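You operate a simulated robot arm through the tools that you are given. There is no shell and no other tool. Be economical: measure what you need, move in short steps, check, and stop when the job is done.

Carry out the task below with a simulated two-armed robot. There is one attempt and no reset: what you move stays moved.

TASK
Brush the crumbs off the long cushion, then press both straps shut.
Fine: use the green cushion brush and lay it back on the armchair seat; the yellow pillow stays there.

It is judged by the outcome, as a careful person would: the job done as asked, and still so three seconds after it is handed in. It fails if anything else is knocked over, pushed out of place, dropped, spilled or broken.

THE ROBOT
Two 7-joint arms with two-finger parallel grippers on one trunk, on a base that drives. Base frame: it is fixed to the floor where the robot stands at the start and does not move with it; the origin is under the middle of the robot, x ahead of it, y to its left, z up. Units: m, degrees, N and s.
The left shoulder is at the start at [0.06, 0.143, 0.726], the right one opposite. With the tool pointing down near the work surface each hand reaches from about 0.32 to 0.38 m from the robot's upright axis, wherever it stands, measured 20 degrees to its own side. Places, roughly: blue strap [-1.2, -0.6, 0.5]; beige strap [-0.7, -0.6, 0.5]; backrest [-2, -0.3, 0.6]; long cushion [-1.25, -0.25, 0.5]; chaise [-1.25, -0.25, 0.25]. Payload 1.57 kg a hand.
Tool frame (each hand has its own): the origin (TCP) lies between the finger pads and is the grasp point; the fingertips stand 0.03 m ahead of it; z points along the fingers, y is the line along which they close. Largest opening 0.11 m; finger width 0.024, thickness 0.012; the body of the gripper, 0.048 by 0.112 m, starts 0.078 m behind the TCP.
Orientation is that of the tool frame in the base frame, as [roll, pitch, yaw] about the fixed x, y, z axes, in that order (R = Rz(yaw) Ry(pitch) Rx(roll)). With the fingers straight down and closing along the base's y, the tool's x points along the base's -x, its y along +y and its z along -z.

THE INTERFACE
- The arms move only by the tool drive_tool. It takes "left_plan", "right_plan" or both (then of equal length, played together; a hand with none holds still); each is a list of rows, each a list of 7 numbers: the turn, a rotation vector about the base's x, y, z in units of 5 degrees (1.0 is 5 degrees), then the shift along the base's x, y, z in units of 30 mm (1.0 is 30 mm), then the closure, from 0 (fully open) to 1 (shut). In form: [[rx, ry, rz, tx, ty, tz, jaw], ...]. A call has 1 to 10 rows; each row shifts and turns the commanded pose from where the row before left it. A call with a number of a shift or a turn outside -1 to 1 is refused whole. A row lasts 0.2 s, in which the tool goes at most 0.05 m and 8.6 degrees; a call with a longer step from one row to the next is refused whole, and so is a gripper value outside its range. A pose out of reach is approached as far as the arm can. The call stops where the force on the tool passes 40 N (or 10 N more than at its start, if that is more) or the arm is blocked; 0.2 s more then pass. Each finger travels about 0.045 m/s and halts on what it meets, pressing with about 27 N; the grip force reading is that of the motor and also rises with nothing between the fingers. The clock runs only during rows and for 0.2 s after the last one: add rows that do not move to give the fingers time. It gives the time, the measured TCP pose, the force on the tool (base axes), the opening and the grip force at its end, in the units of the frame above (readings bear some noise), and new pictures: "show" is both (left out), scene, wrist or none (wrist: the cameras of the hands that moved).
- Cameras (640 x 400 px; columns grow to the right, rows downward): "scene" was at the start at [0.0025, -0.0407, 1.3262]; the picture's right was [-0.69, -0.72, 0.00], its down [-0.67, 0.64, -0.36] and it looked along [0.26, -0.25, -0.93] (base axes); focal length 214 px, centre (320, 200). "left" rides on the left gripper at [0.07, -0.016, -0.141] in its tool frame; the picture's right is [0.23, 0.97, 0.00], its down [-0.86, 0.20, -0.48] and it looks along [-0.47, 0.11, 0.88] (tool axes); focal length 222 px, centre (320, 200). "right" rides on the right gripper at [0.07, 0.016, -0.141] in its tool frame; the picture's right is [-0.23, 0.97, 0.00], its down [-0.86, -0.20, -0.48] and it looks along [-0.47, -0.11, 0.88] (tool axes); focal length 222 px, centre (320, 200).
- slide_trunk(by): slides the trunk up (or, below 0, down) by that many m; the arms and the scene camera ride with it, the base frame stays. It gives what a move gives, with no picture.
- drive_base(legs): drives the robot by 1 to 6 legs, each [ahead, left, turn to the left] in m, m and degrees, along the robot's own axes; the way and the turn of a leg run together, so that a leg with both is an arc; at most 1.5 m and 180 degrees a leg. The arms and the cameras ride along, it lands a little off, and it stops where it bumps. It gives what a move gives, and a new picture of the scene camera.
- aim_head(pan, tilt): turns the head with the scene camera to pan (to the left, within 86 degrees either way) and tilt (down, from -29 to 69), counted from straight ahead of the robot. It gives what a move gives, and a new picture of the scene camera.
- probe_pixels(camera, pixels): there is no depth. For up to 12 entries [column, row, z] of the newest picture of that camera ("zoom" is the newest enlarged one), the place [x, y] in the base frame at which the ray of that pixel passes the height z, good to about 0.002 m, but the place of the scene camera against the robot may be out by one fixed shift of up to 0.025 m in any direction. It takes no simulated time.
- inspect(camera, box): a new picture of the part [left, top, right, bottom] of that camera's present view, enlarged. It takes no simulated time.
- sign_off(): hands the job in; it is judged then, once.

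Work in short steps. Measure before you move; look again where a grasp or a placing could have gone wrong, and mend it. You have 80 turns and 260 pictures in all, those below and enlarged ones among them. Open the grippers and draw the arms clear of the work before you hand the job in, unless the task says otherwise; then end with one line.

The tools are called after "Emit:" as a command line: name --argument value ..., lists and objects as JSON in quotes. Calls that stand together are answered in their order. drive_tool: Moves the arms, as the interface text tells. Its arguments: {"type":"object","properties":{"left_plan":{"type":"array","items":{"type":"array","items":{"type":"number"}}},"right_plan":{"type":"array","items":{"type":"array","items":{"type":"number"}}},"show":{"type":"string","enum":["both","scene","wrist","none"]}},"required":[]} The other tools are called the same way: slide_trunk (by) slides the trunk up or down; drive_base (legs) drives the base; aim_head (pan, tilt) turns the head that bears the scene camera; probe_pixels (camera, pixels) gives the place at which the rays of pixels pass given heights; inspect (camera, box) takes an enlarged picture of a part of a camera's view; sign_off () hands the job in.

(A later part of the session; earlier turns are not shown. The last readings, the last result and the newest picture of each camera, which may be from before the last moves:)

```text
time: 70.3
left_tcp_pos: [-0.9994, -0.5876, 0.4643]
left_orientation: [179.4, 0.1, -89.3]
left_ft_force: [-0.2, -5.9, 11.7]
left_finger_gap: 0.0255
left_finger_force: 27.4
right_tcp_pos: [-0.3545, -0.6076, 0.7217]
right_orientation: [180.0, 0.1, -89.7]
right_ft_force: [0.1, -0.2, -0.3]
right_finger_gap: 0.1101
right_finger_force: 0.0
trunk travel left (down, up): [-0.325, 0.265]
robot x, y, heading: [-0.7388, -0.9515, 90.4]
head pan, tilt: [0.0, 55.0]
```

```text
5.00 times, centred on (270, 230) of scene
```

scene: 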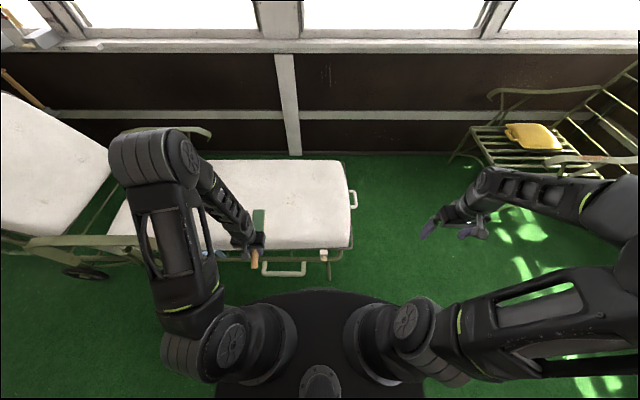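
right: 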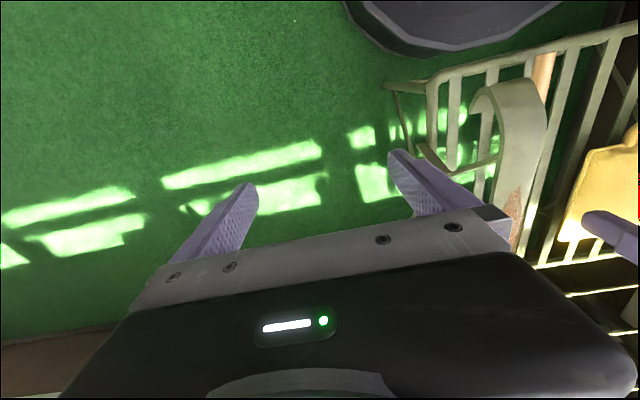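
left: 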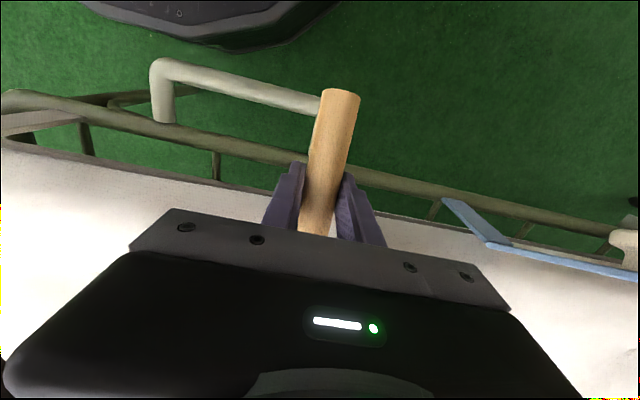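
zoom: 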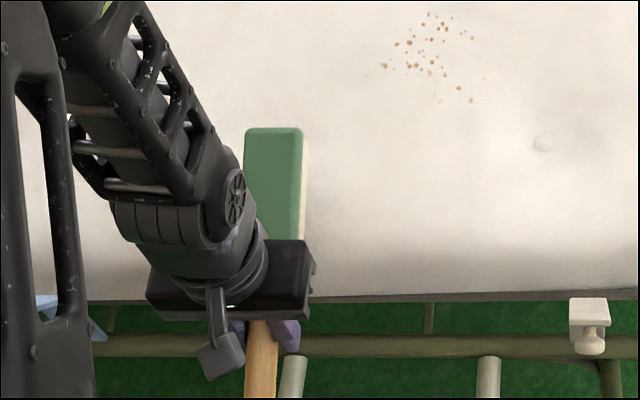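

Head is seated (12 N at 0.464). I ease off, open the fingers, rise 13 mm, and regrip.

Emit:
drive_tool --left_plan '[[0, 0, 0, 0, 0, 0.04, 1], [0, 0, 0, 0, 0, 0, 0.6], [0, 0, 0, 0, 0, 0, 0.6], [0, 0, 0, 0, 0, 0, 0.6]]' --show "both"

Emit:
inspect --camera "right" --box '[480, 0, 640, 120]'

```text
time: 71.3
left_tcp_pos: [-0.9989, -0.5872, 0.4657]
left_orientation: [179.5, 0.1, -89.4]
left_ft_force: [0.4, -0.6, -0.7]
left_finger_gap: 0.0439
left_finger_force: 0.1
right_tcp_pos: [-0.3555, -0.6064, 0.72]
right_orientation: [180.0, 0.0, -89.7]
right_ft_force: [-0.2, 0.1, -0.5]
right_finger_gap: 0.1098
right_finger_force: 0.0
trunk travel left (down, up): [-0.325, 0.265]
robot x, y, heading: [-0.7416, -0.9514, 90.3]
head pan, tilt: [0.0, 55.0]
```

scene: 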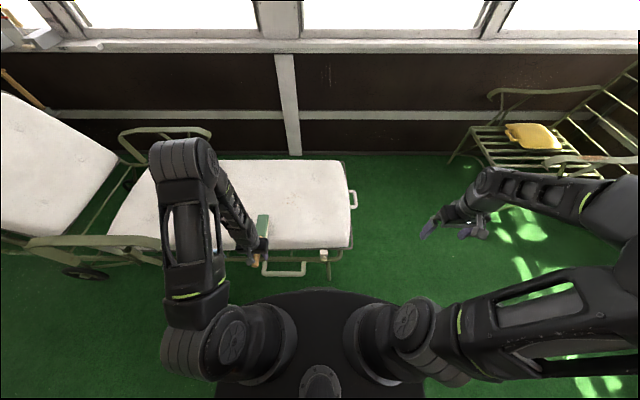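
left: 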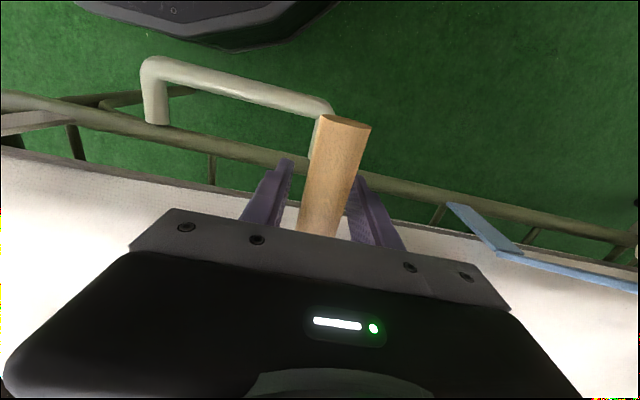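

```text
3.33 times, centred on (560, 60) of right
```

zoom: 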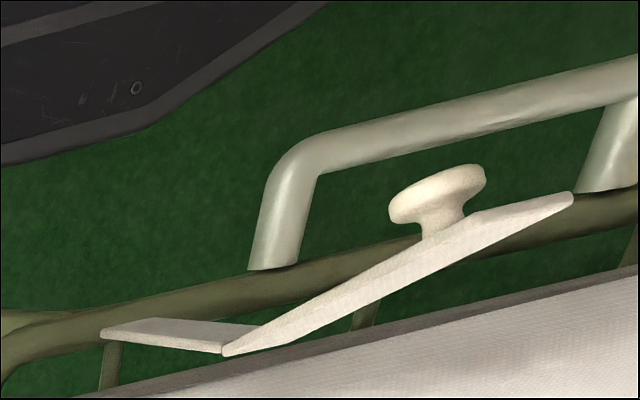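

On release the handle end rose (it is now larger and nearer at (345,118)): the sole has settled flat, so my old grip held it ~10° toe-up. I raise the hand ~24 mm and regrip it flat.

Emit:
drive_tool --left_plan '[[0, 0, 0, 0, 0, 0.4, 0.6], [0, 0, 0, 0, 0, 0.4, 0.6], [0, 0, 0, 0, 0, 0, 0.6]]' --show "wrist"

Emit:
inspect --camera "scene" --box '[220, 190, 320, 270]'

```text
time: 72.1
left_tcp_pos: [-0.9985, -0.5874, 0.4899]
left_orientation: [179.4, 0.1, -89.4]
left_ft_force: [-0.2, 1.0, 0.4]
left_finger_gap: 0.0441
left_finger_force: 0.1
right_tcp_pos: [-0.3552, -0.6078, 0.7207]
right_orientation: [-179.9, 0.0, -89.8]
right_ft_force: [-0.1, -0.2, -0.1]
right_finger_gap: 0.1101
right_finger_force: 0.1
trunk travel left (down, up): [-0.325, 0.265]
robot x, y, heading: [-0.7417, -0.947, 90.2]
head pan, tilt: [0.0, 55.0]
```

left: 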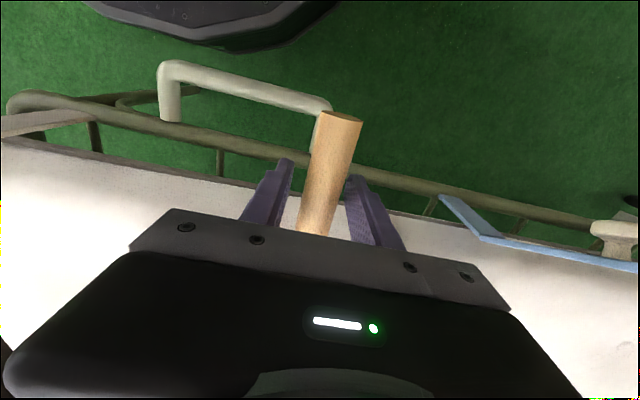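

```text
5.00 times, centred on (270, 230) of scene
```

zoom: 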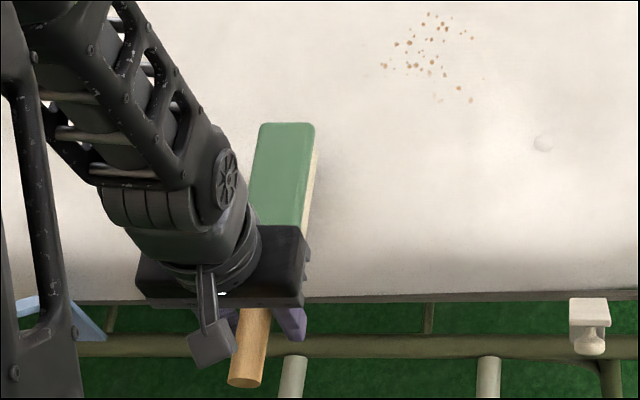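

Handle is aligned between the fingers. Raise 7 mm more and close.

Emit:
drive_tool --left_plan '[[0, 0, 0, 0, 0, 0.25, 0.6], [0, 0, 0, 0, 0, 0, 0.75], [0, 0, 0, 0, 0, 0, 1], [0, 0, 0, 0, 0, 0, 1], [0, 0, 0, 0, 0, 0, 1], [0, 0, 0, 0, 0, 0, 1]]' --show "wrist"

Emit:
inspect --camera "scene" --box '[220, 190, 320, 270]'

```text
time: 73.5
left_tcp_pos: [-1.0005, -0.5874, 0.497]
left_orientation: [179.5, 0.2, -89.3]
left_ft_force: [0.0, 0.2, 1.6]
left_finger_gap: 0.0253
left_finger_force: 27.1
right_tcp_pos: [-0.3549, -0.6067, 0.72]
right_orientation: [179.9, -0.1, -89.6]
right_ft_force: [-0.1, 0.2, -0.6]
right_finger_gap: 0.11
right_finger_force: 0.0
trunk travel left (down, up): [-0.325, 0.265]
robot x, y, heading: [-0.7442, -0.9513, 90.5]
head pan, tilt: [0.0, 55.0]
```

left: 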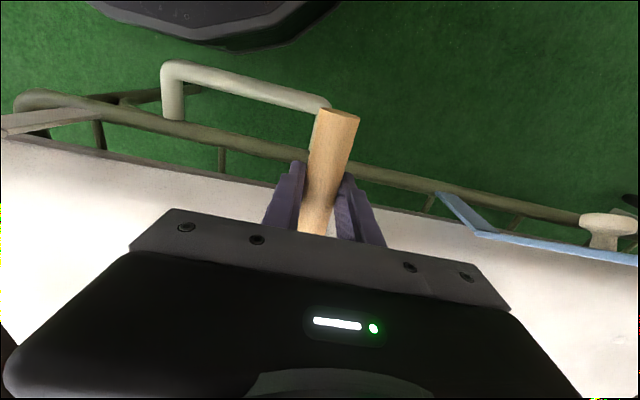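

```text
5.00 times, centred on (270, 230) of scene
```

zoom: 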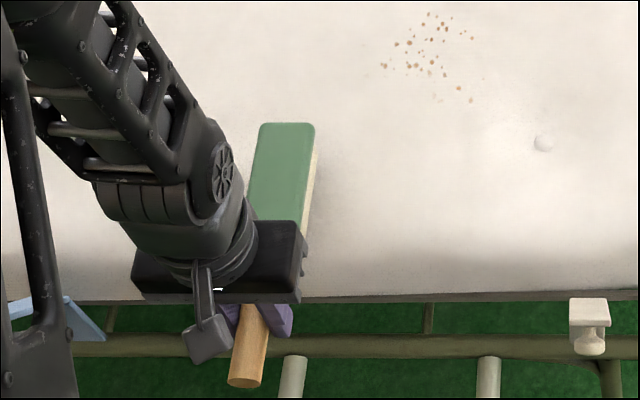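

Regripped flat (tips now ~17 mm above the sole). I probe the crumbs and the toe of the brush in this view.

Emit:
probe_pixels --camera "zoom" --pixels '[[382, 66, 0.45], [473, 38, 0.45], [428, 12, 0.45], [470, 100, 0.45], [288, 124, 0.495], [275, 220, 0.495], [245, 384, 0.51]]'

Emit:
drive_tool --left_plan '[[0, 0, 0, 0, 0, 0.4, 1], [0, 0, 0, 0, 0.4, 0.4, 1], [0, 0, 0, 0.3, 0.9, 0.2, 1], [0, 0, 0, 0.3, 0.9, 0, 1], [0, 0, 0, 0.3, 0.9, 0, 1], [0, 0, 0, 0.3, 0.9, 0, 1], [0, 0, 0, 0, 0.9, 0, 1]]' --show "scene"

Emit:
inspect --camera "scene" --box '[220, 150, 380, 260]'

```text
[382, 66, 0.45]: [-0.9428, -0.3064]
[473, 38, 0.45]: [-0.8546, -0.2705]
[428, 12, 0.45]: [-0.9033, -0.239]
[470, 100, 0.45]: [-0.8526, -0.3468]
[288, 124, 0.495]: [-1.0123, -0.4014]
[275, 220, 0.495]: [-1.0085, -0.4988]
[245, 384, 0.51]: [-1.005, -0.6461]
```

```text
time: 75.1
left_tcp_pos: [-0.9641, -0.4412, 0.5262]
left_orientation: [179.5, 0.1, -89.3]
left_ft_force: [0.3, -1.0, -2.1]
left_finger_gap: 0.0255
left_finger_force: 26.7
right_tcp_pos: [-0.355, -0.6075, 0.7218]
right_orientation: [180.0, 0.0, -89.7]
right_ft_force: [0.2, 0.2, -0.5]
right_finger_gap: 0.1102
right_finger_force: 0.1
trunk travel left (down, up): [-0.325, 0.265]
robot x, y, heading: [-0.7404, -0.9497, 90.3]
head pan, tilt: [0.0, 55.0]
```

scene: 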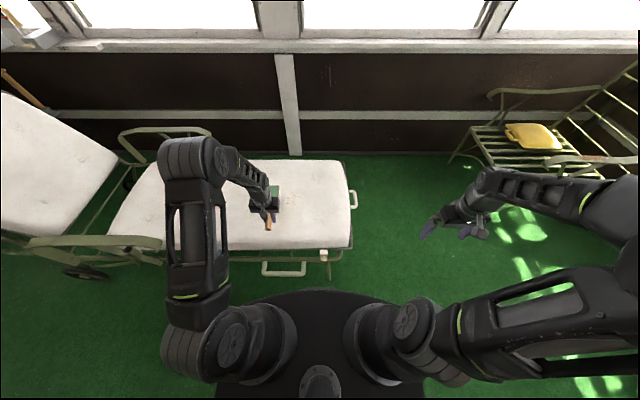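

```text
3.64 times, centred on (300, 205) of scene
```

zoom: 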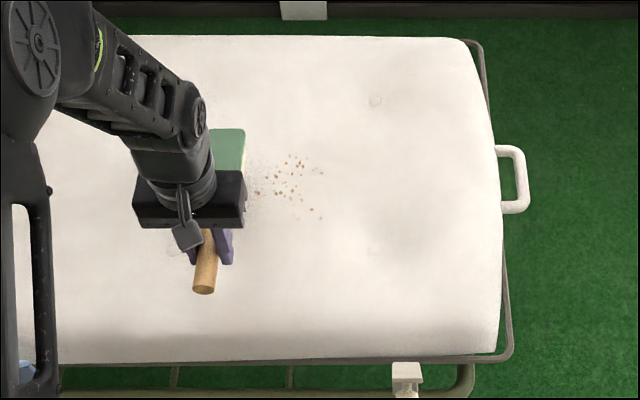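

Shift slightly (x −0.98, y −0.416) and lower to just touching.

Emit:
drive_tool --left_plan '[[0, 0, 0, -0.7, 0.8, 0, 1], [0, 0, 0, 0, 0, -0.6, 1], [0, 0, 0, 0, 0, -0.3, 1], [0, 0, 0, 0, 0, -0.08, 1], [0, 0, 0, 0, 0, 0, 1]]' --show "none"

Emit:
inspect --camera "right" --box '[440, 80, 640, 250]'

```text
time: 76.3
left_tcp_pos: [-0.9854, -0.4173, 0.4989]
left_orientation: [179.5, 0.1, -89.5]
left_ft_force: [0.4, -0.1, -1.2]
left_finger_gap: 0.0253
left_finger_force: 27.2
right_tcp_pos: [-0.3552, -0.6071, 0.7213]
right_orientation: [-180.0, 0.0, -89.8]
right_ft_force: [0.0, 0.5, 0.0]
right_finger_gap: 0.11
right_finger_force: 0.0
trunk travel left (down, up): [-0.325, 0.265]
robot x, y, heading: [-0.7389, -0.9491, 90.5]
head pan, tilt: [0.0, 55.0]
```

```text
2.35 times, centred on (540, 165) of right
```

zoom: 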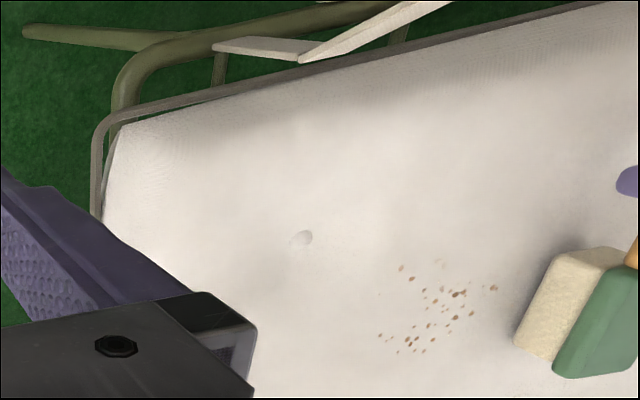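

Practically touching (brush covers the crumb band). I go 2 mm lower and sweep +x; force limit guards.

Emit:
drive_tool --left_plan '[[0, 0, 0, 0.3, 0, -0.07, 1], [0, 0, 0, 0.8, 0, 0, 1], [0, 0, 0, 0.8, 0, 0, 1], [0, 0, 0, 0.8, 0, 0, 1], [0, 0, 0, 0.8, 0, 0, 1], [0, 0, 0, 0.8, 0, 0, 1]]' --show "none"

Emit:
inspect --camera "right" --box '[380, 80, 640, 250]'

Emit:
inspect --camera "scene" --box '[220, 150, 380, 260]'

```text
time: 77.7
left_tcp_pos: [-0.8538, -0.4175, 0.4961]
left_orientation: [179.5, 0.1, -89.4]
left_ft_force: [-0.9, -1.1, 6.4]
left_finger_gap: 0.0253
left_finger_force: 26.6
right_tcp_pos: [-0.3553, -0.6075, 0.7219]
right_orientation: [180.0, -0.1, -89.7]
right_ft_force: [-0.3, 0.3, 1.0]
right_finger_gap: 0.1101
right_finger_force: 0.0
trunk travel left (down, up): [-0.325, 0.265]
robot x, y, heading: [-0.7397, -0.9524, 90.5]
head pan, tilt: [0.0, 55.0]
```

```text
2.35 times, centred on (510, 165) of right
```

zoom: 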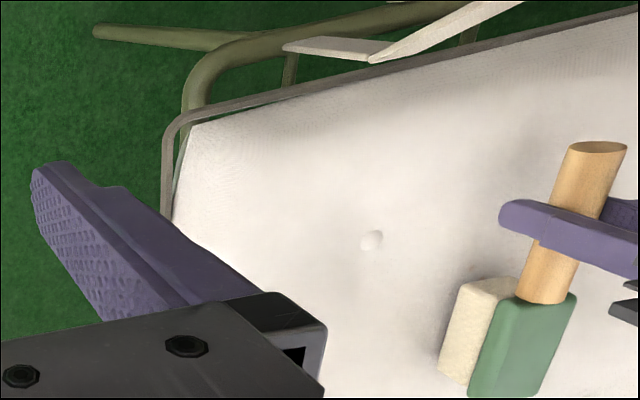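

```text
3.64 times, centred on (300, 205) of scene
```

zoom: 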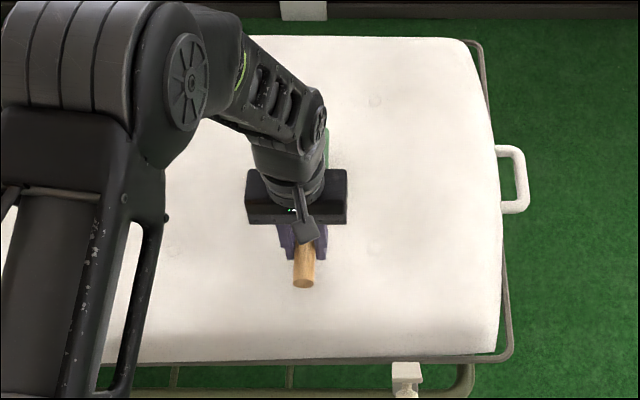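

Cushion held still, 8 N. Continue off the foot edge.

Emit:
drive_tool --left_plan '[[0, 0, 0, 0.9, 0, 0, 1], [0, 0, 0, 0.9, 0, 0, 1], [0, 0, 0, 0.9, 0, 0, 1], [0, 0, 0, 0.9, 0, 0, 1], [0, 0, 0, 0.9, 0, 0, 1], [0, 0, 0, 0.9, 0, 0, 1], [0, 0, 0, 0.9, 0, 0, 1], [0, 0, 0, 0.9, 0, 0, 1], [0, 0, 0, 0.9, 0, -0.1, 1], [0, 0, 0, 0.9, 0, -0.1, 1]]' --show "none"

Emit:
inspect --camera "scene" --box '[220, 150, 380, 260]'

Emit:
inspect --camera "right" --box '[340, 50, 640, 250]'

```text
time: 79.9
left_tcp_pos: [-0.5839, -0.4195, 0.4883]
left_orientation: [179.4, 0.0, -89.4]
left_ft_force: [-2.4, -1.1, 7.0]
left_finger_gap: 0.0253
left_finger_force: 26.3
right_tcp_pos: [-0.3553, -0.6076, 0.7219]
right_orientation: [179.9, 0.1, -89.7]
right_ft_force: [0.4, -1.0, 0.1]
right_finger_gap: 0.1098
right_finger_force: 0.1
trunk travel left (down, up): [-0.325, 0.265]
robot x, y, heading: [-0.7403, -0.952, 90.4]
head pan, tilt: [0.0, 55.0]
```

```text
3.64 times, centred on (300, 205) of scene
```

zoom: 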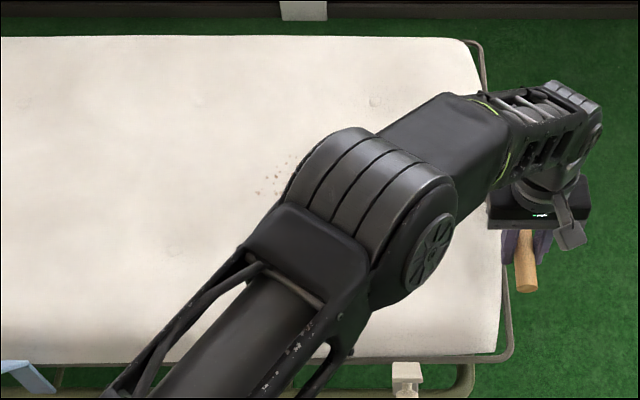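

```text
2.00 times, centred on (490, 150) of right
```

zoom: 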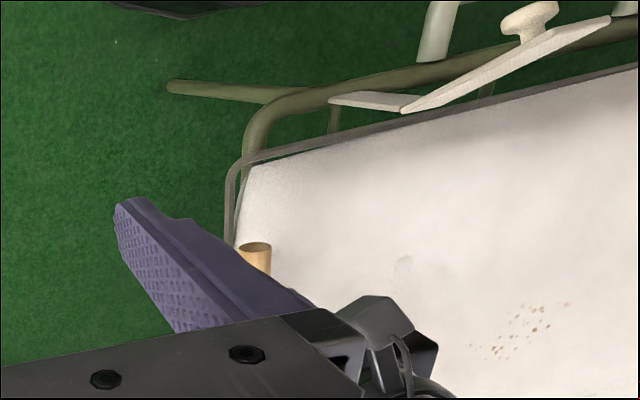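

Crumbs near the heel side are gone, but those under the toe side remain (same positions), so the toe rides high. I lift, tilt the toe down ~4°, and stroke back (−x), which also drags the cushion toward its original place.

Emit:
drive_tool --left_plan '[[0, 0, 0, 0, 0, 0.9, 1], [-0.4, 0, 0, -0.7, 0, 0.4, 1], [-0.4, 0, 0, -1, 0, 0, 1], [0, 0, 0, -1, 0, 0, 1], [0, 0, 0, -1, 0, 0, 1], [0, 0, 0, -1, 0, 0, 1], [0, 0, 0, -1, 0, 0, 1], [0, 0, 0, -1, 0, -0.5, 1], [0, 0, 0, 0, 0, -0.2, 1], [0, 0, 0, 0, 0, 0, 1]]' --show "none"

Emit:
inspect --camera "right" --box '[400, 80, 640, 250]'

```text
time: 82.1
left_tcp_pos: [-0.7877, -0.4172, 0.5052]
left_orientation: [179.4, -3.9, -89.5]
left_ft_force: [0.6, -0.9, -2.3]
left_finger_gap: 0.025
left_finger_force: 26.6
right_tcp_pos: [-0.3545, -0.6079, 0.7207]
right_orientation: [180.0, 0.0, -89.7]
right_ft_force: [0.0, 0.3, -0.3]
right_finger_gap: 0.11
right_finger_force: 0.1
trunk travel left (down, up): [-0.325, 0.265]
robot x, y, heading: [-0.7432, -0.9506, 90.4]
head pan, tilt: [0.0, 55.0]
```

```text
2.35 times, centred on (520, 165) of right
```

zoom: 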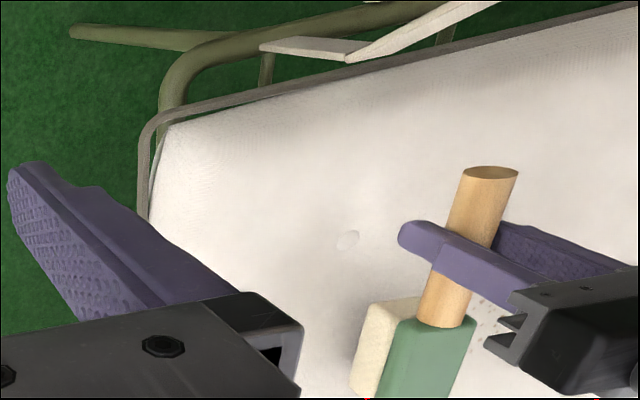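

Crumbs are just to the −x side of the brush. Lower ~5 mm and stroke −x.

Emit:
drive_tool --left_plan '[[0, 0, 0, 0, 0, -0.1, 1], [0, 0, 0, 0, 0, -0.07, 1], [0, 0, 0, -0.8, 0, 0, 1], [0, 0, 0, -0.8, 0, 0, 1], [0, 0, 0, -0.8, 0, 0, 1], [0, 0, 0, -0.8, 0, 0, 1], [0, 0, 0, -0.8, 0, 0, 1], [0, 0, 0, -0.8, 0, 0, 1], [0, 0, 0, -0.8, 0, 0, 1], [0, 0, 0, -0.8, 0, 0, 1]]' --show "none"

Emit:
inspect --camera "right" --box '[400, 80, 640, 250]'

Emit:
inspect --camera "scene" --box '[220, 150, 380, 260]'

```text
time: 84.3
left_tcp_pos: [-0.9802, -0.4145, 0.5033]
left_orientation: [179.5, -3.9, -89.4]
left_ft_force: [0.2, -1.0, -3.5]
left_finger_gap: 0.0253
left_finger_force: 26.8
right_tcp_pos: [-0.3559, -0.6068, 0.723]
right_orientation: [-180.0, 0.0, -89.7]
right_ft_force: [-0.7, 0.3, 0.0]
right_finger_gap: 0.11
right_finger_force: 0.0
trunk travel left (down, up): [-0.325, 0.265]
robot x, y, heading: [-0.7405, -0.9491, 90.3]
head pan, tilt: [0.0, 55.0]
```

```text
2.35 times, centred on (520, 165) of right
```

zoom: 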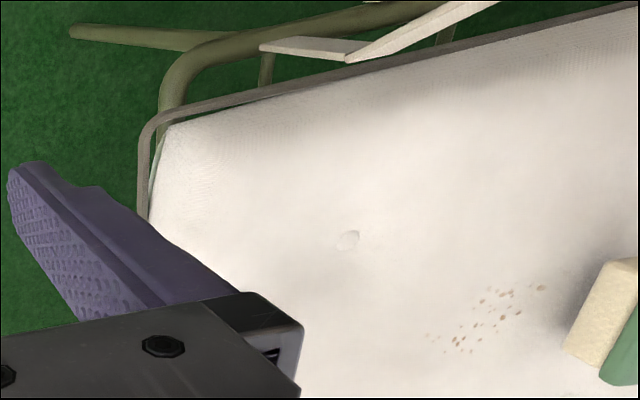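

```text
3.64 times, centred on (300, 205) of scene
```

zoom: 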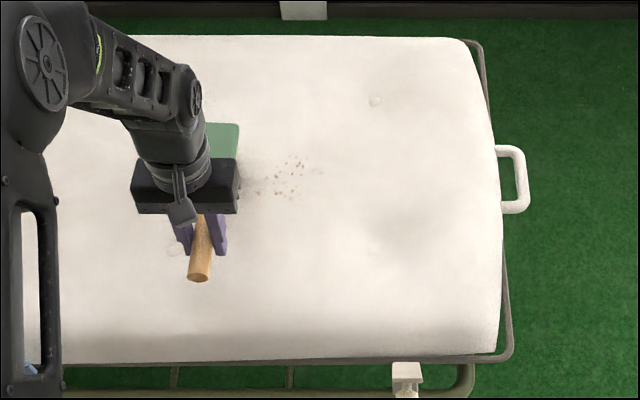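

No contact on that stroke, though some crumbs fade where the brush rubs. I lower ~5 mm and stroke forth and back over them.

Emit:
drive_tool --left_plan '[[0, 0, 0, 0, 0, -0.18, 1], [0, 0, 0, 0.9, 0, 0, 1], [0, 0, 0, 0.9, 0, 0, 1], [0, 0, 0, 0.9, 0, 0, 1], [0, 0, 0, 0.9, 0, 0, 1], [0, 0, 0, 0.9, 0, 0, 1], [0, 0, 0, 0.9, 0, 0, 1]]' --show "none"

Emit:
inspect --camera "right" --box '[400, 80, 640, 250]'

Emit:
inspect --camera "scene" --box '[220, 150, 380, 260]'

```text
time: 85.9
left_tcp_pos: [-0.8181, -0.4166, 0.4983]
left_orientation: [179.4, -3.9, -89.4]
left_ft_force: [0.2, 0.1, -2.8]
left_finger_gap: 0.0253
left_finger_force: 26.9
right_tcp_pos: [-0.3545, -0.6066, 0.7204]
right_orientation: [-180.0, 0.0, -89.7]
right_ft_force: [-0.5, -0.7, -0.7]
right_finger_gap: 0.11
right_finger_force: 0.0
trunk travel left (down, up): [-0.325, 0.265]
robot x, y, heading: [-0.7477, -0.9524, 90.1]
head pan, tilt: [0.0, 55.0]
```

```text
2.35 times, centred on (520, 165) of right
```

zoom: 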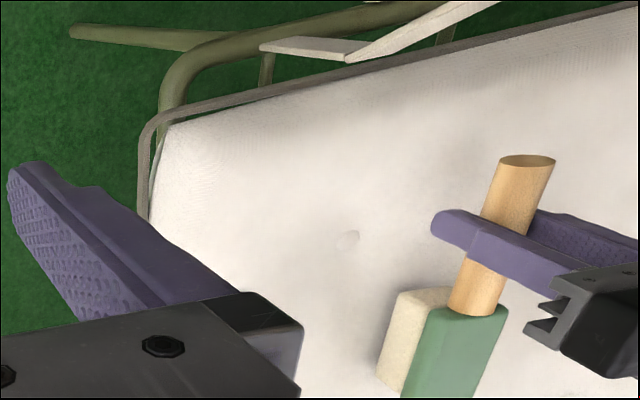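

```text
3.64 times, centred on (300, 205) of scene
```

zoom: 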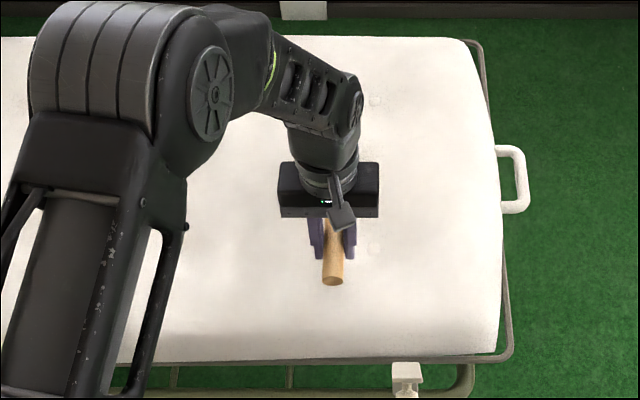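

Still free at 0.498. Lower 6 mm more, then stroke back −x.

Emit:
drive_tool --left_plan '[[0, 0, 0, 0, 0, -0.2, 1], [0, 0, 0, -0.9, 0, 0, 1], [0, 0, 0, -0.9, 0, 0, 1], [0, 0, 0, -0.9, 0, 0, 1], [0, 0, 0, -0.9, 0, 0, 1], [0, 0, 0, -0.9, 0, 0, 1], [0, 0, 0, -0.9, 0, 0, 1]]' --show "none"

Emit:
inspect --camera "right" --box '[400, 80, 640, 250]'

```text
time: 87.5
left_tcp_pos: [-0.9793, -0.4171, 0.493]
left_orientation: [179.4, -4.0, -89.4]
left_ft_force: [4.7, -0.8, 11.3]
left_finger_gap: 0.0255
left_finger_force: 26.8
right_tcp_pos: [-0.3541, -0.6077, 0.7211]
right_orientation: [180.0, 0.0, -89.6]
right_ft_force: [0.0, -0.8, -0.6]
right_finger_gap: 0.1101
right_finger_force: 0.1
trunk travel left (down, up): [-0.325, 0.265]
robot x, y, heading: [-0.7433, -0.9503, 90.4]
head pan, tilt: [0.0, 55.0]
```

```text
2.35 times, centred on (520, 165) of right
```

zoom: 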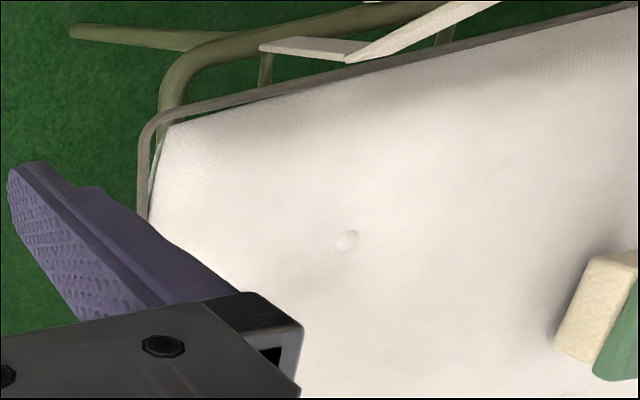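

Crumbs are gone in this view. I lift the left arm, and bring the closed right hand down beyond the cushion's foot edge to push it back later.

Emit:
drive_tool --left_plan '[[0, 0, 0, -0.2, 0, 0.5, 1], [0, 0, 0, -0.5, 0, 0.5, 1], [0, 0, 0, -0.5, 0, 0.5, 1], [0, 0, 0, -0.5, -0.5, 0.5, 1], [0, 0, 0, -0.5, -0.5, 0.5, 1], [0, 0, 0, 0, 0, 0, 1], [0, 0, 0, 0, 0, 0, 1], [0, 0, 0, 0, 0, 0, 1], [0, 0, 0, 0, 0, 0, 1], [0, 0, 0, 0, 0, 0, 1]]' --right_plan '[[0, 0, 0, -0.35, 0.63, -0.9, 1], [0, 0, 0, -0.35, 0.63, -0.9, 1], [0, 0, 0, -0.35, 0.63, -0.9, 1], [0, 0, 0, -0.35, 0.63, -0.9, 1], [0, 0, 0, -0.35, 0.63, -0.9, 1], [0, 0, 0, -0.35, 0.63, -0.9, 1], [0, 0, 0, -0.35, 0.63, -0.9, 1], [0, 0, 0, -0.35, 0.63, -0.9, 1], [0, 0, 0, -0.35, 0.63, -0.9, 1], [0, 0, 0, -0.35, 0.63, -0.9, 1]]'

Emit:
inspect --camera "scene" --box '[200, 140, 400, 280]'

```text
time: 89.7
left_tcp_pos: [-1.044, -0.4449, 0.5665]
left_orientation: [179.4, -3.9, -89.4]
left_ft_force: [-0.2, -0.2, -2.2]
left_finger_gap: 0.0252
left_finger_force: 27.0
right_tcp_pos: [-0.4624, -0.4183, 0.4522]
right_orientation: [-180.0, 0.1, -89.6]
right_ft_force: [0.0, 0.5, -0.7]
right_finger_gap: 0.0
right_finger_force: 21.1
trunk travel left (down, up): [-0.325, 0.265]
robot x, y, heading: [-0.7421, -0.9537, 90.5]
head pan, tilt: [0.0, 55.0]
```

scene: 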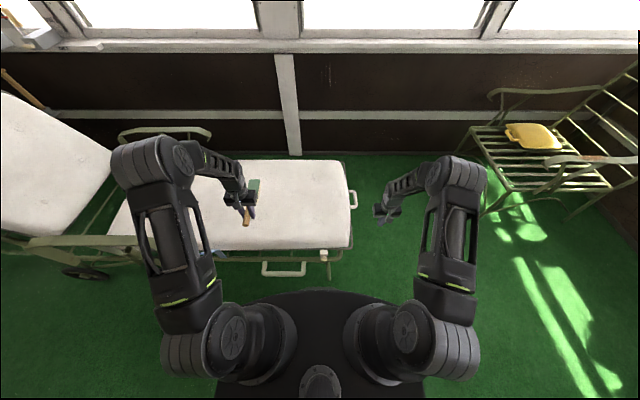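
right: 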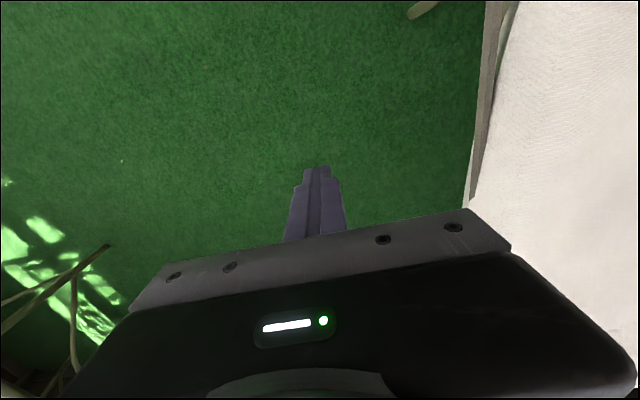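
left: 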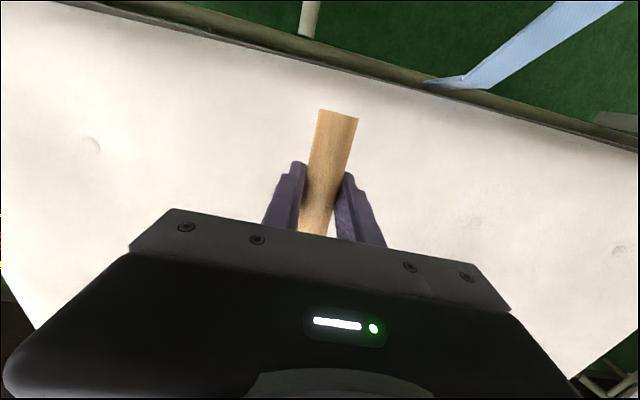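

```text
2.86 times, centred on (300, 210) of scene
```

zoom: 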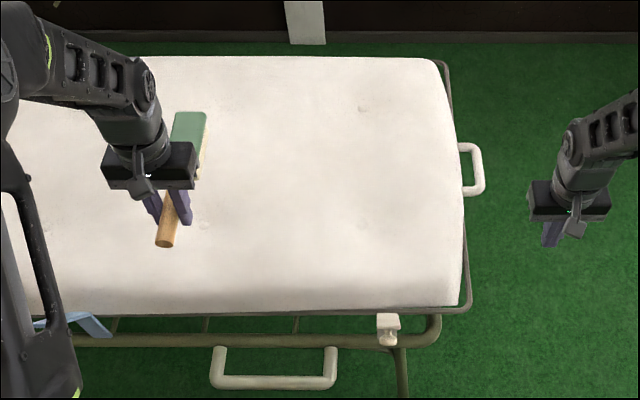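

The cushion is clean. Now I push its foot edge back with the right fingers: approach, then ~5 cm slowly to TCP x≈−0.64.

Emit:
drive_tool --right_plan '[[0, 0, 0, -0.85, 0, -0.3, 1], [0, 0, 0, -0.85, 0, 0, 1], [0, 0, 0, -0.85, 0, 0, 1], [0, 0, 0, -0.85, 0, 0, 1], [0, 0, 0, -0.7, 0, 0, 1], [0, 0, 0, -0.4, 0, 0, 1], [0, 0, 0, -0.4, 0, 0, 1], [0, 0, 0, -0.4, 0, 0, 1], [0, 0, 0, -0.4, 0, 0, 1]]' --show "wrist"

Emit:
inspect --camera "scene" --box '[200, 140, 400, 280]'

```text
time: 91.7
left_tcp_pos: [-1.0449, -0.4464, 0.5686]
left_orientation: [179.4, -3.9, -89.4]
left_ft_force: [0.1, -0.3, -2.5]
left_finger_gap: 0.0252
left_finger_force: 27.6
right_tcp_pos: [-0.6312, -0.4171, 0.4436]
right_orientation: [-180.0, 0.1, -89.7]
right_ft_force: [12.1, -0.7, 18.3]
right_finger_gap: 0.0002
right_finger_force: 20.4
trunk travel left (down, up): [-0.325, 0.265]
robot x, y, heading: [-0.7432, -0.9499, 90.2]
head pan, tilt: [0.0, 55.0]
```

right: 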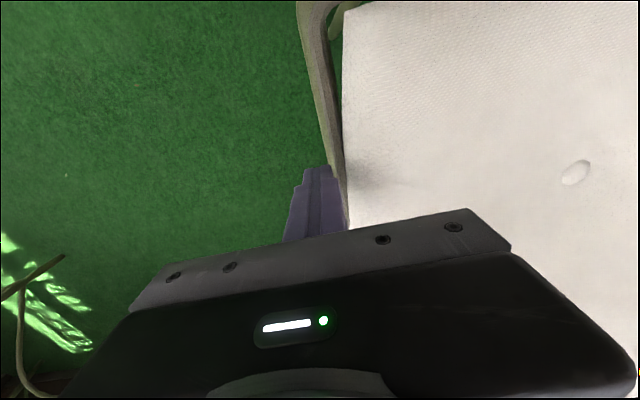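

```text
2.86 times, centred on (300, 210) of scene
```

zoom: 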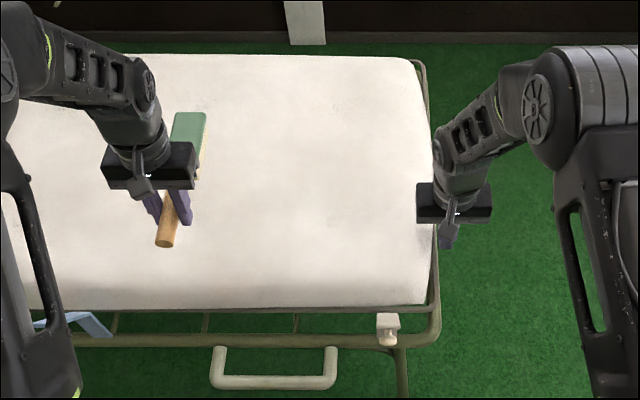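

The cushion is back (edge px ≈340 vs original ≈338). Now the beige strap: lift the right hand and carry it over to the outer side of the strap.

Emit:
drive_tool --right_plan '[[0, 0, 0, 0.5, 0, 0.8, 1], [0, 0, 0, -0.4, -0.8, 1, 1], [0, 0, 0, -0.4, -0.8, 1, 1], [0, 0, 0, -0.4, -0.8, 1, 1], [0, 0, 0, -0.4, -0.8, 1, 1], [0, 0, 0, -0.4, -1, 0.3, 1], [0, 0, 0, -0.4, -1, 0, 1], [0, 0, 0, -0.4, -1, 0, 1], [0, 0, 0, -0.4, -1, 0, 1], [0, 0, 0, -0.4, -1, 0, 1]]' --show "wrist"

Emit:
inspect --camera "scene" --box '[220, 200, 400, 310]'

```text
time: 93.9
left_tcp_pos: [-1.0453, -0.4465, 0.5663]
left_orientation: [179.3, -3.9, -89.4]
left_ft_force: [0.0, -0.7, -1.8]
left_finger_gap: 0.0252
left_finger_force: 27.2
right_tcp_pos: [-0.7253, -0.665, 0.595]
right_orientation: [180.0, 0.0, -89.6]
right_ft_force: [-0.1, 0.5, 0.0]
right_finger_gap: 0.0
right_finger_force: 21.3
trunk travel left (down, up): [-0.325, 0.265]
robot x, y, heading: [-0.744, -0.9485, 90.0]
head pan, tilt: [0.0, 55.0]
```

right: 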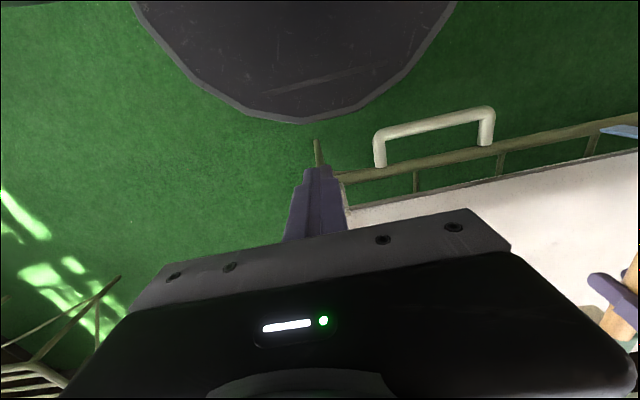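

```text
3.56 times, centred on (310, 255) of scene
```

zoom: 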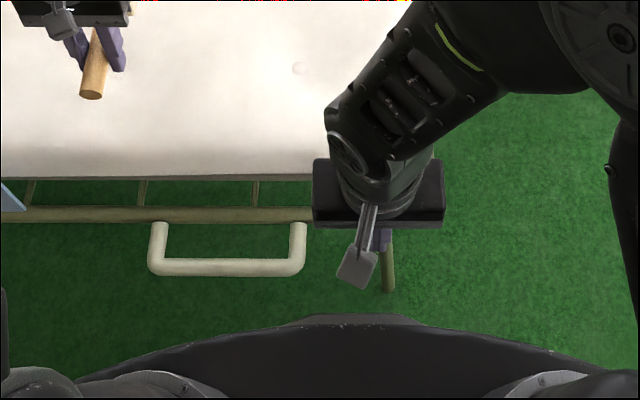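

I descend outside the strap to z≈0.505 and push inward (+y).

Emit:
drive_tool --right_plan '[[0, 0, 0, 0, 0, -1, 1], [0, 0, 0, 0, 0, -1, 1], [0, 0, 0, 0, 0, -1, 1], [0, 0, 0, 0, 0.7, 0, 1], [0, 0, 0, 0, 0.7, 0, 1], [0, 0, 0, 0, 0.7, 0, 1], [0, 0, 0, 0, 0.7, 0, 1], [0, 0, 0, 0, 0.7, 0, 1], [0, 0, 0, 0, 0.7, 0, 1]]' --show "wrist"

Emit:
inspect --camera "scene" --box '[220, 200, 400, 310]'

```text
time: 95.9
left_tcp_pos: [-1.0453, -0.447, 0.567]
left_orientation: [179.4, -3.9, -89.3]
left_ft_force: [-0.5, 1.5, -2.0]
left_finger_gap: 0.0255
left_finger_force: 26.7
right_tcp_pos: [-0.7229, -0.5375, 0.5056]
right_orientation: [180.0, 0.0, -89.6]
right_ft_force: [-0.2, -0.9, 0.2]
right_finger_gap: 0.0001
right_finger_force: 20.8
trunk travel left (down, up): [-0.325, 0.265]
robot x, y, heading: [-0.7441, -0.9536, 90.2]
head pan, tilt: [0.0, 55.0]
```

right: 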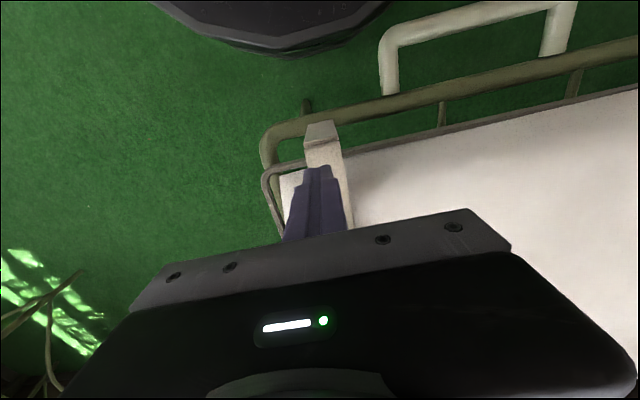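

```text
3.56 times, centred on (310, 255) of scene
```

zoom: 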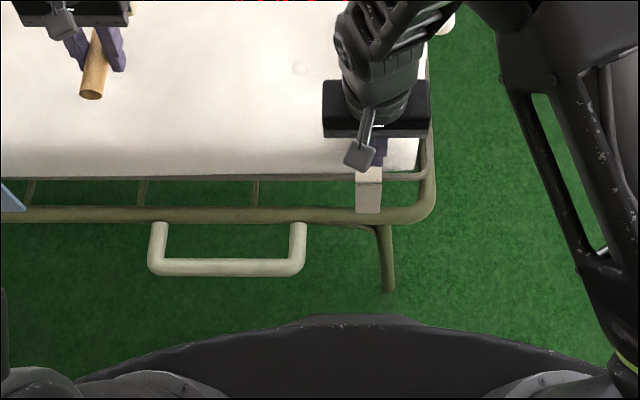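

The strap has folded over the edge with little resistance. I follow it inward and press down.

Emit:
drive_tool --right_plan '[[0, 0, 0, 0, 0.6, 0, 1], [0, 0, 0, 0, 0.6, 0, 1], [0, 0, 0, 0, 0.3, -0.3, 1], [0, 0, 0, 0, 0, -0.4, 1], [0, 0, 0, 0, 0, -0.3, 1], [0, 0, 0, 0, 0, -0.3, 1]]' --show "wrist"

Emit:
inspect --camera "scene" --box '[220, 200, 400, 310]'

```text
time: 97.0
left_tcp_pos: [-1.0458, -0.4476, 0.5681]
left_orientation: [179.4, -3.9, -89.4]
left_ft_force: [-0.3, 0.5, -2.4]
left_finger_gap: 0.0253
left_finger_force: 27.3
right_tcp_pos: [-0.723, -0.493, 0.4875]
right_orientation: [-179.9, -0.1, -89.6]
right_ft_force: [3.1, -6.9, 25.6]
right_finger_gap: 0.0
right_finger_force: 21.7
trunk travel left (down, up): [-0.325, 0.265]
robot x, y, heading: [-0.7435, -0.9523, 90.5]
head pan, tilt: [0.0, 55.0]
stopped in row 5 (right hand): the force on the tool passed its limit (the readings are from after the stop); the commanded pose is now the measured one
```

right: 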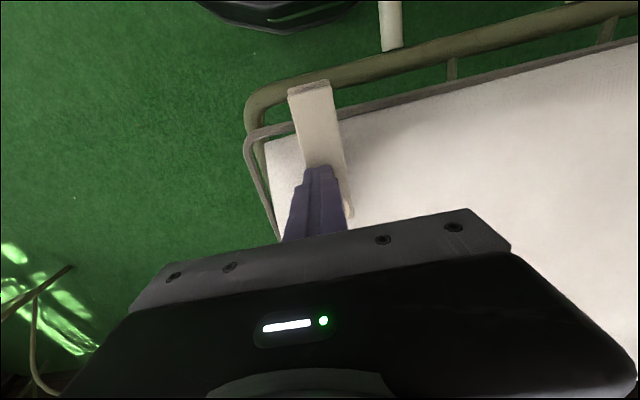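

```text
3.56 times, centred on (310, 255) of scene
```

zoom: 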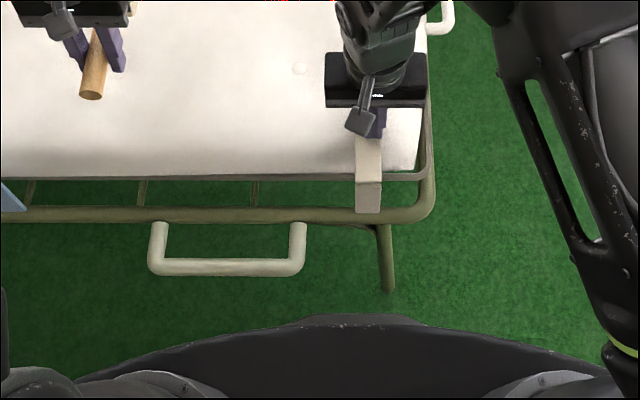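

Pressed with 40 N. I lift off to see if it stays shut, raising the left hand (brush) too for the base shift.

Emit:
drive_tool --right_plan '[[0, 0, 0, 0, 0, 1, 1], [0, 0, 0, 0, 0, 1, 1], [0, 0, 0, 0, 0, 1, 1], [0, 0, 0, 0, -0.8, 1, 1], [0, 0, 0, 0, -1, 0, 1], [0, 0, 0, 0, -1, 0, 1], [0, 0, 0, 0, -1, 0, 1], [0, 0, 0, 0, -1, 0, 1], [0, 0, 0, 0, -0.9, 0, 1]]' --left_plan '[[0.3, 0, 0, 0.4, 0, 1, 1], [0.48, 0, 0, 0.5, 0, 1, 1], [0, 0, 0, 0.5, 0, 1, 1], [0, 0, 0, 0.5, -0.3, 1, 1], [0, 0, 0, 0.5, -0.3, 1, 1], [0, 0, 0, 0.5, -0.3, 1, 1], [0, 0, 0, 0, -0.3, 1, 1], [0, 0, 0, 0, 0, 0, 1], [0, 0, 0, 0, 0, 0, 1]]' --show "scene"

Emit:
inspect --camera "right" --box '[200, 50, 640, 300]'

Emit:
inspect --camera "left" --box '[0, 0, 640, 400]'

```text
time: 99.0
left_tcp_pos: [-0.9603, -0.4826, 0.7747]
left_orientation: [179.4, -0.1, -89.3]
left_ft_force: [0.2, 0.2, -2.7]
left_finger_gap: 0.0256
left_finger_force: 27.3
right_tcp_pos: [-0.7218, -0.6635, 0.6054]
right_orientation: [-180.0, -0.1, -89.6]
right_ft_force: [-0.1, 0.9, 1.1]
right_finger_gap: 0.0002
right_finger_force: 21.3
trunk travel left (down, up): [-0.325, 0.265]
robot x, y, heading: [-0.7403, -0.9503, 90.2]
head pan, tilt: [0.0, 55.0]
```

scene: 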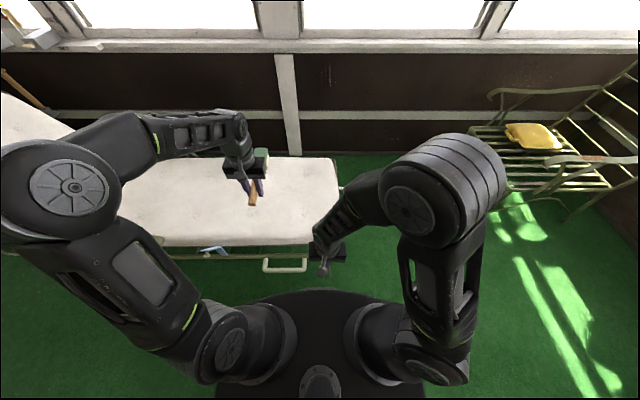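

```text
1.45 times, centred on (420, 175) of right
```

zoom: 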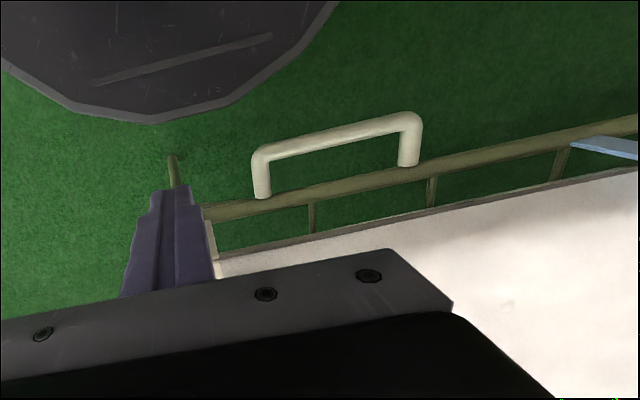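

```text
1.00 times, centred on (320, 200) of left
```

zoom: 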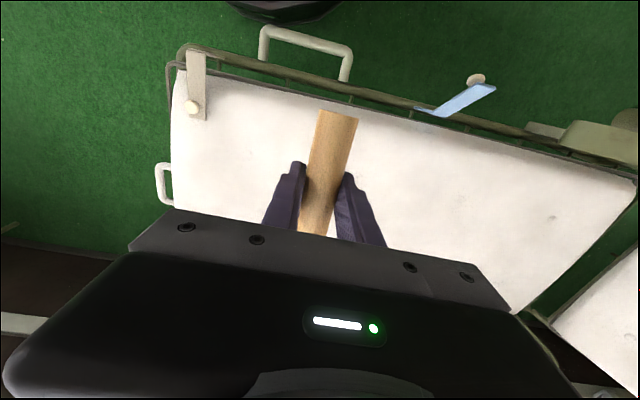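

The beige strap lies shut on the cushion (left view (190,90)). Now shift the base 0.485 m left to repeat on the blue strap.

Emit:
drive_base --legs '[[0, 0.485, 0]]'

Emit:
inspect --camera "right" --box '[0, 0, 640, 400]'

Emit:
inspect --camera "scene" --box '[200, 150, 420, 300]'

```text
time: 101.9
left_tcp_pos: [-1.4577, -0.4839, 0.774]
left_orientation: [179.5, 0.0, -89.3]
left_ft_force: [0.5, 0.1, -2.2]
left_finger_gap: 0.0252
left_finger_force: 27.3
right_tcp_pos: [-1.2209, -0.6658, 0.605]
right_orientation: [-180.0, 0.0, -89.7]
right_ft_force: [-0.5, 0.5, -0.4]
right_finger_gap: 0.0
right_finger_force: 21.1
trunk travel left (down, up): [-0.325, 0.265]
robot x, y, heading: [-1.2418, -0.9546, 89.8]
head pan, tilt: [0.0, 55.0]
```

scene: 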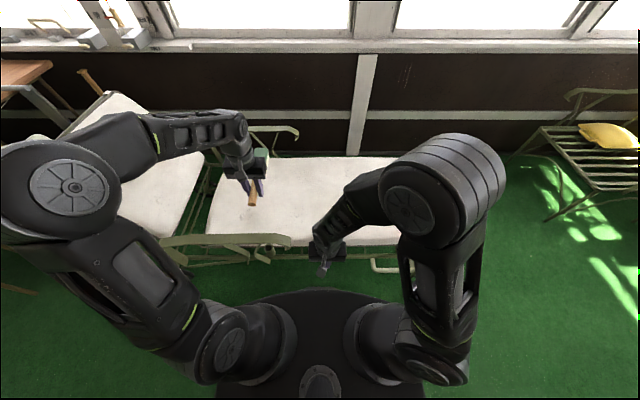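

```text
1.00 times, centred on (320, 200) of right
```

zoom: 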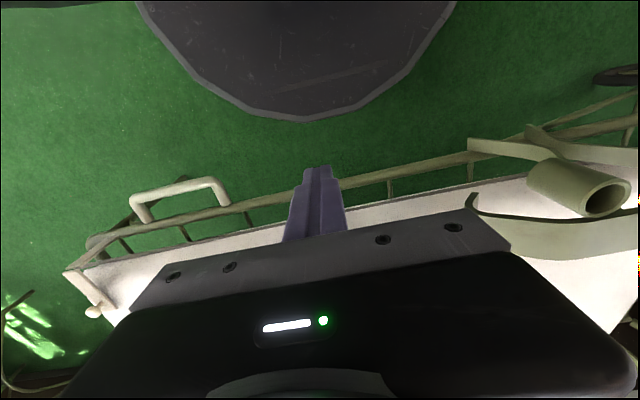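

```text
2.67 times, centred on (310, 225) of scene
```

zoom: 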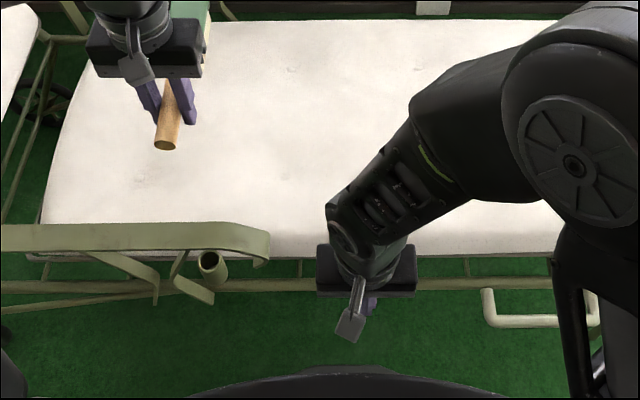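

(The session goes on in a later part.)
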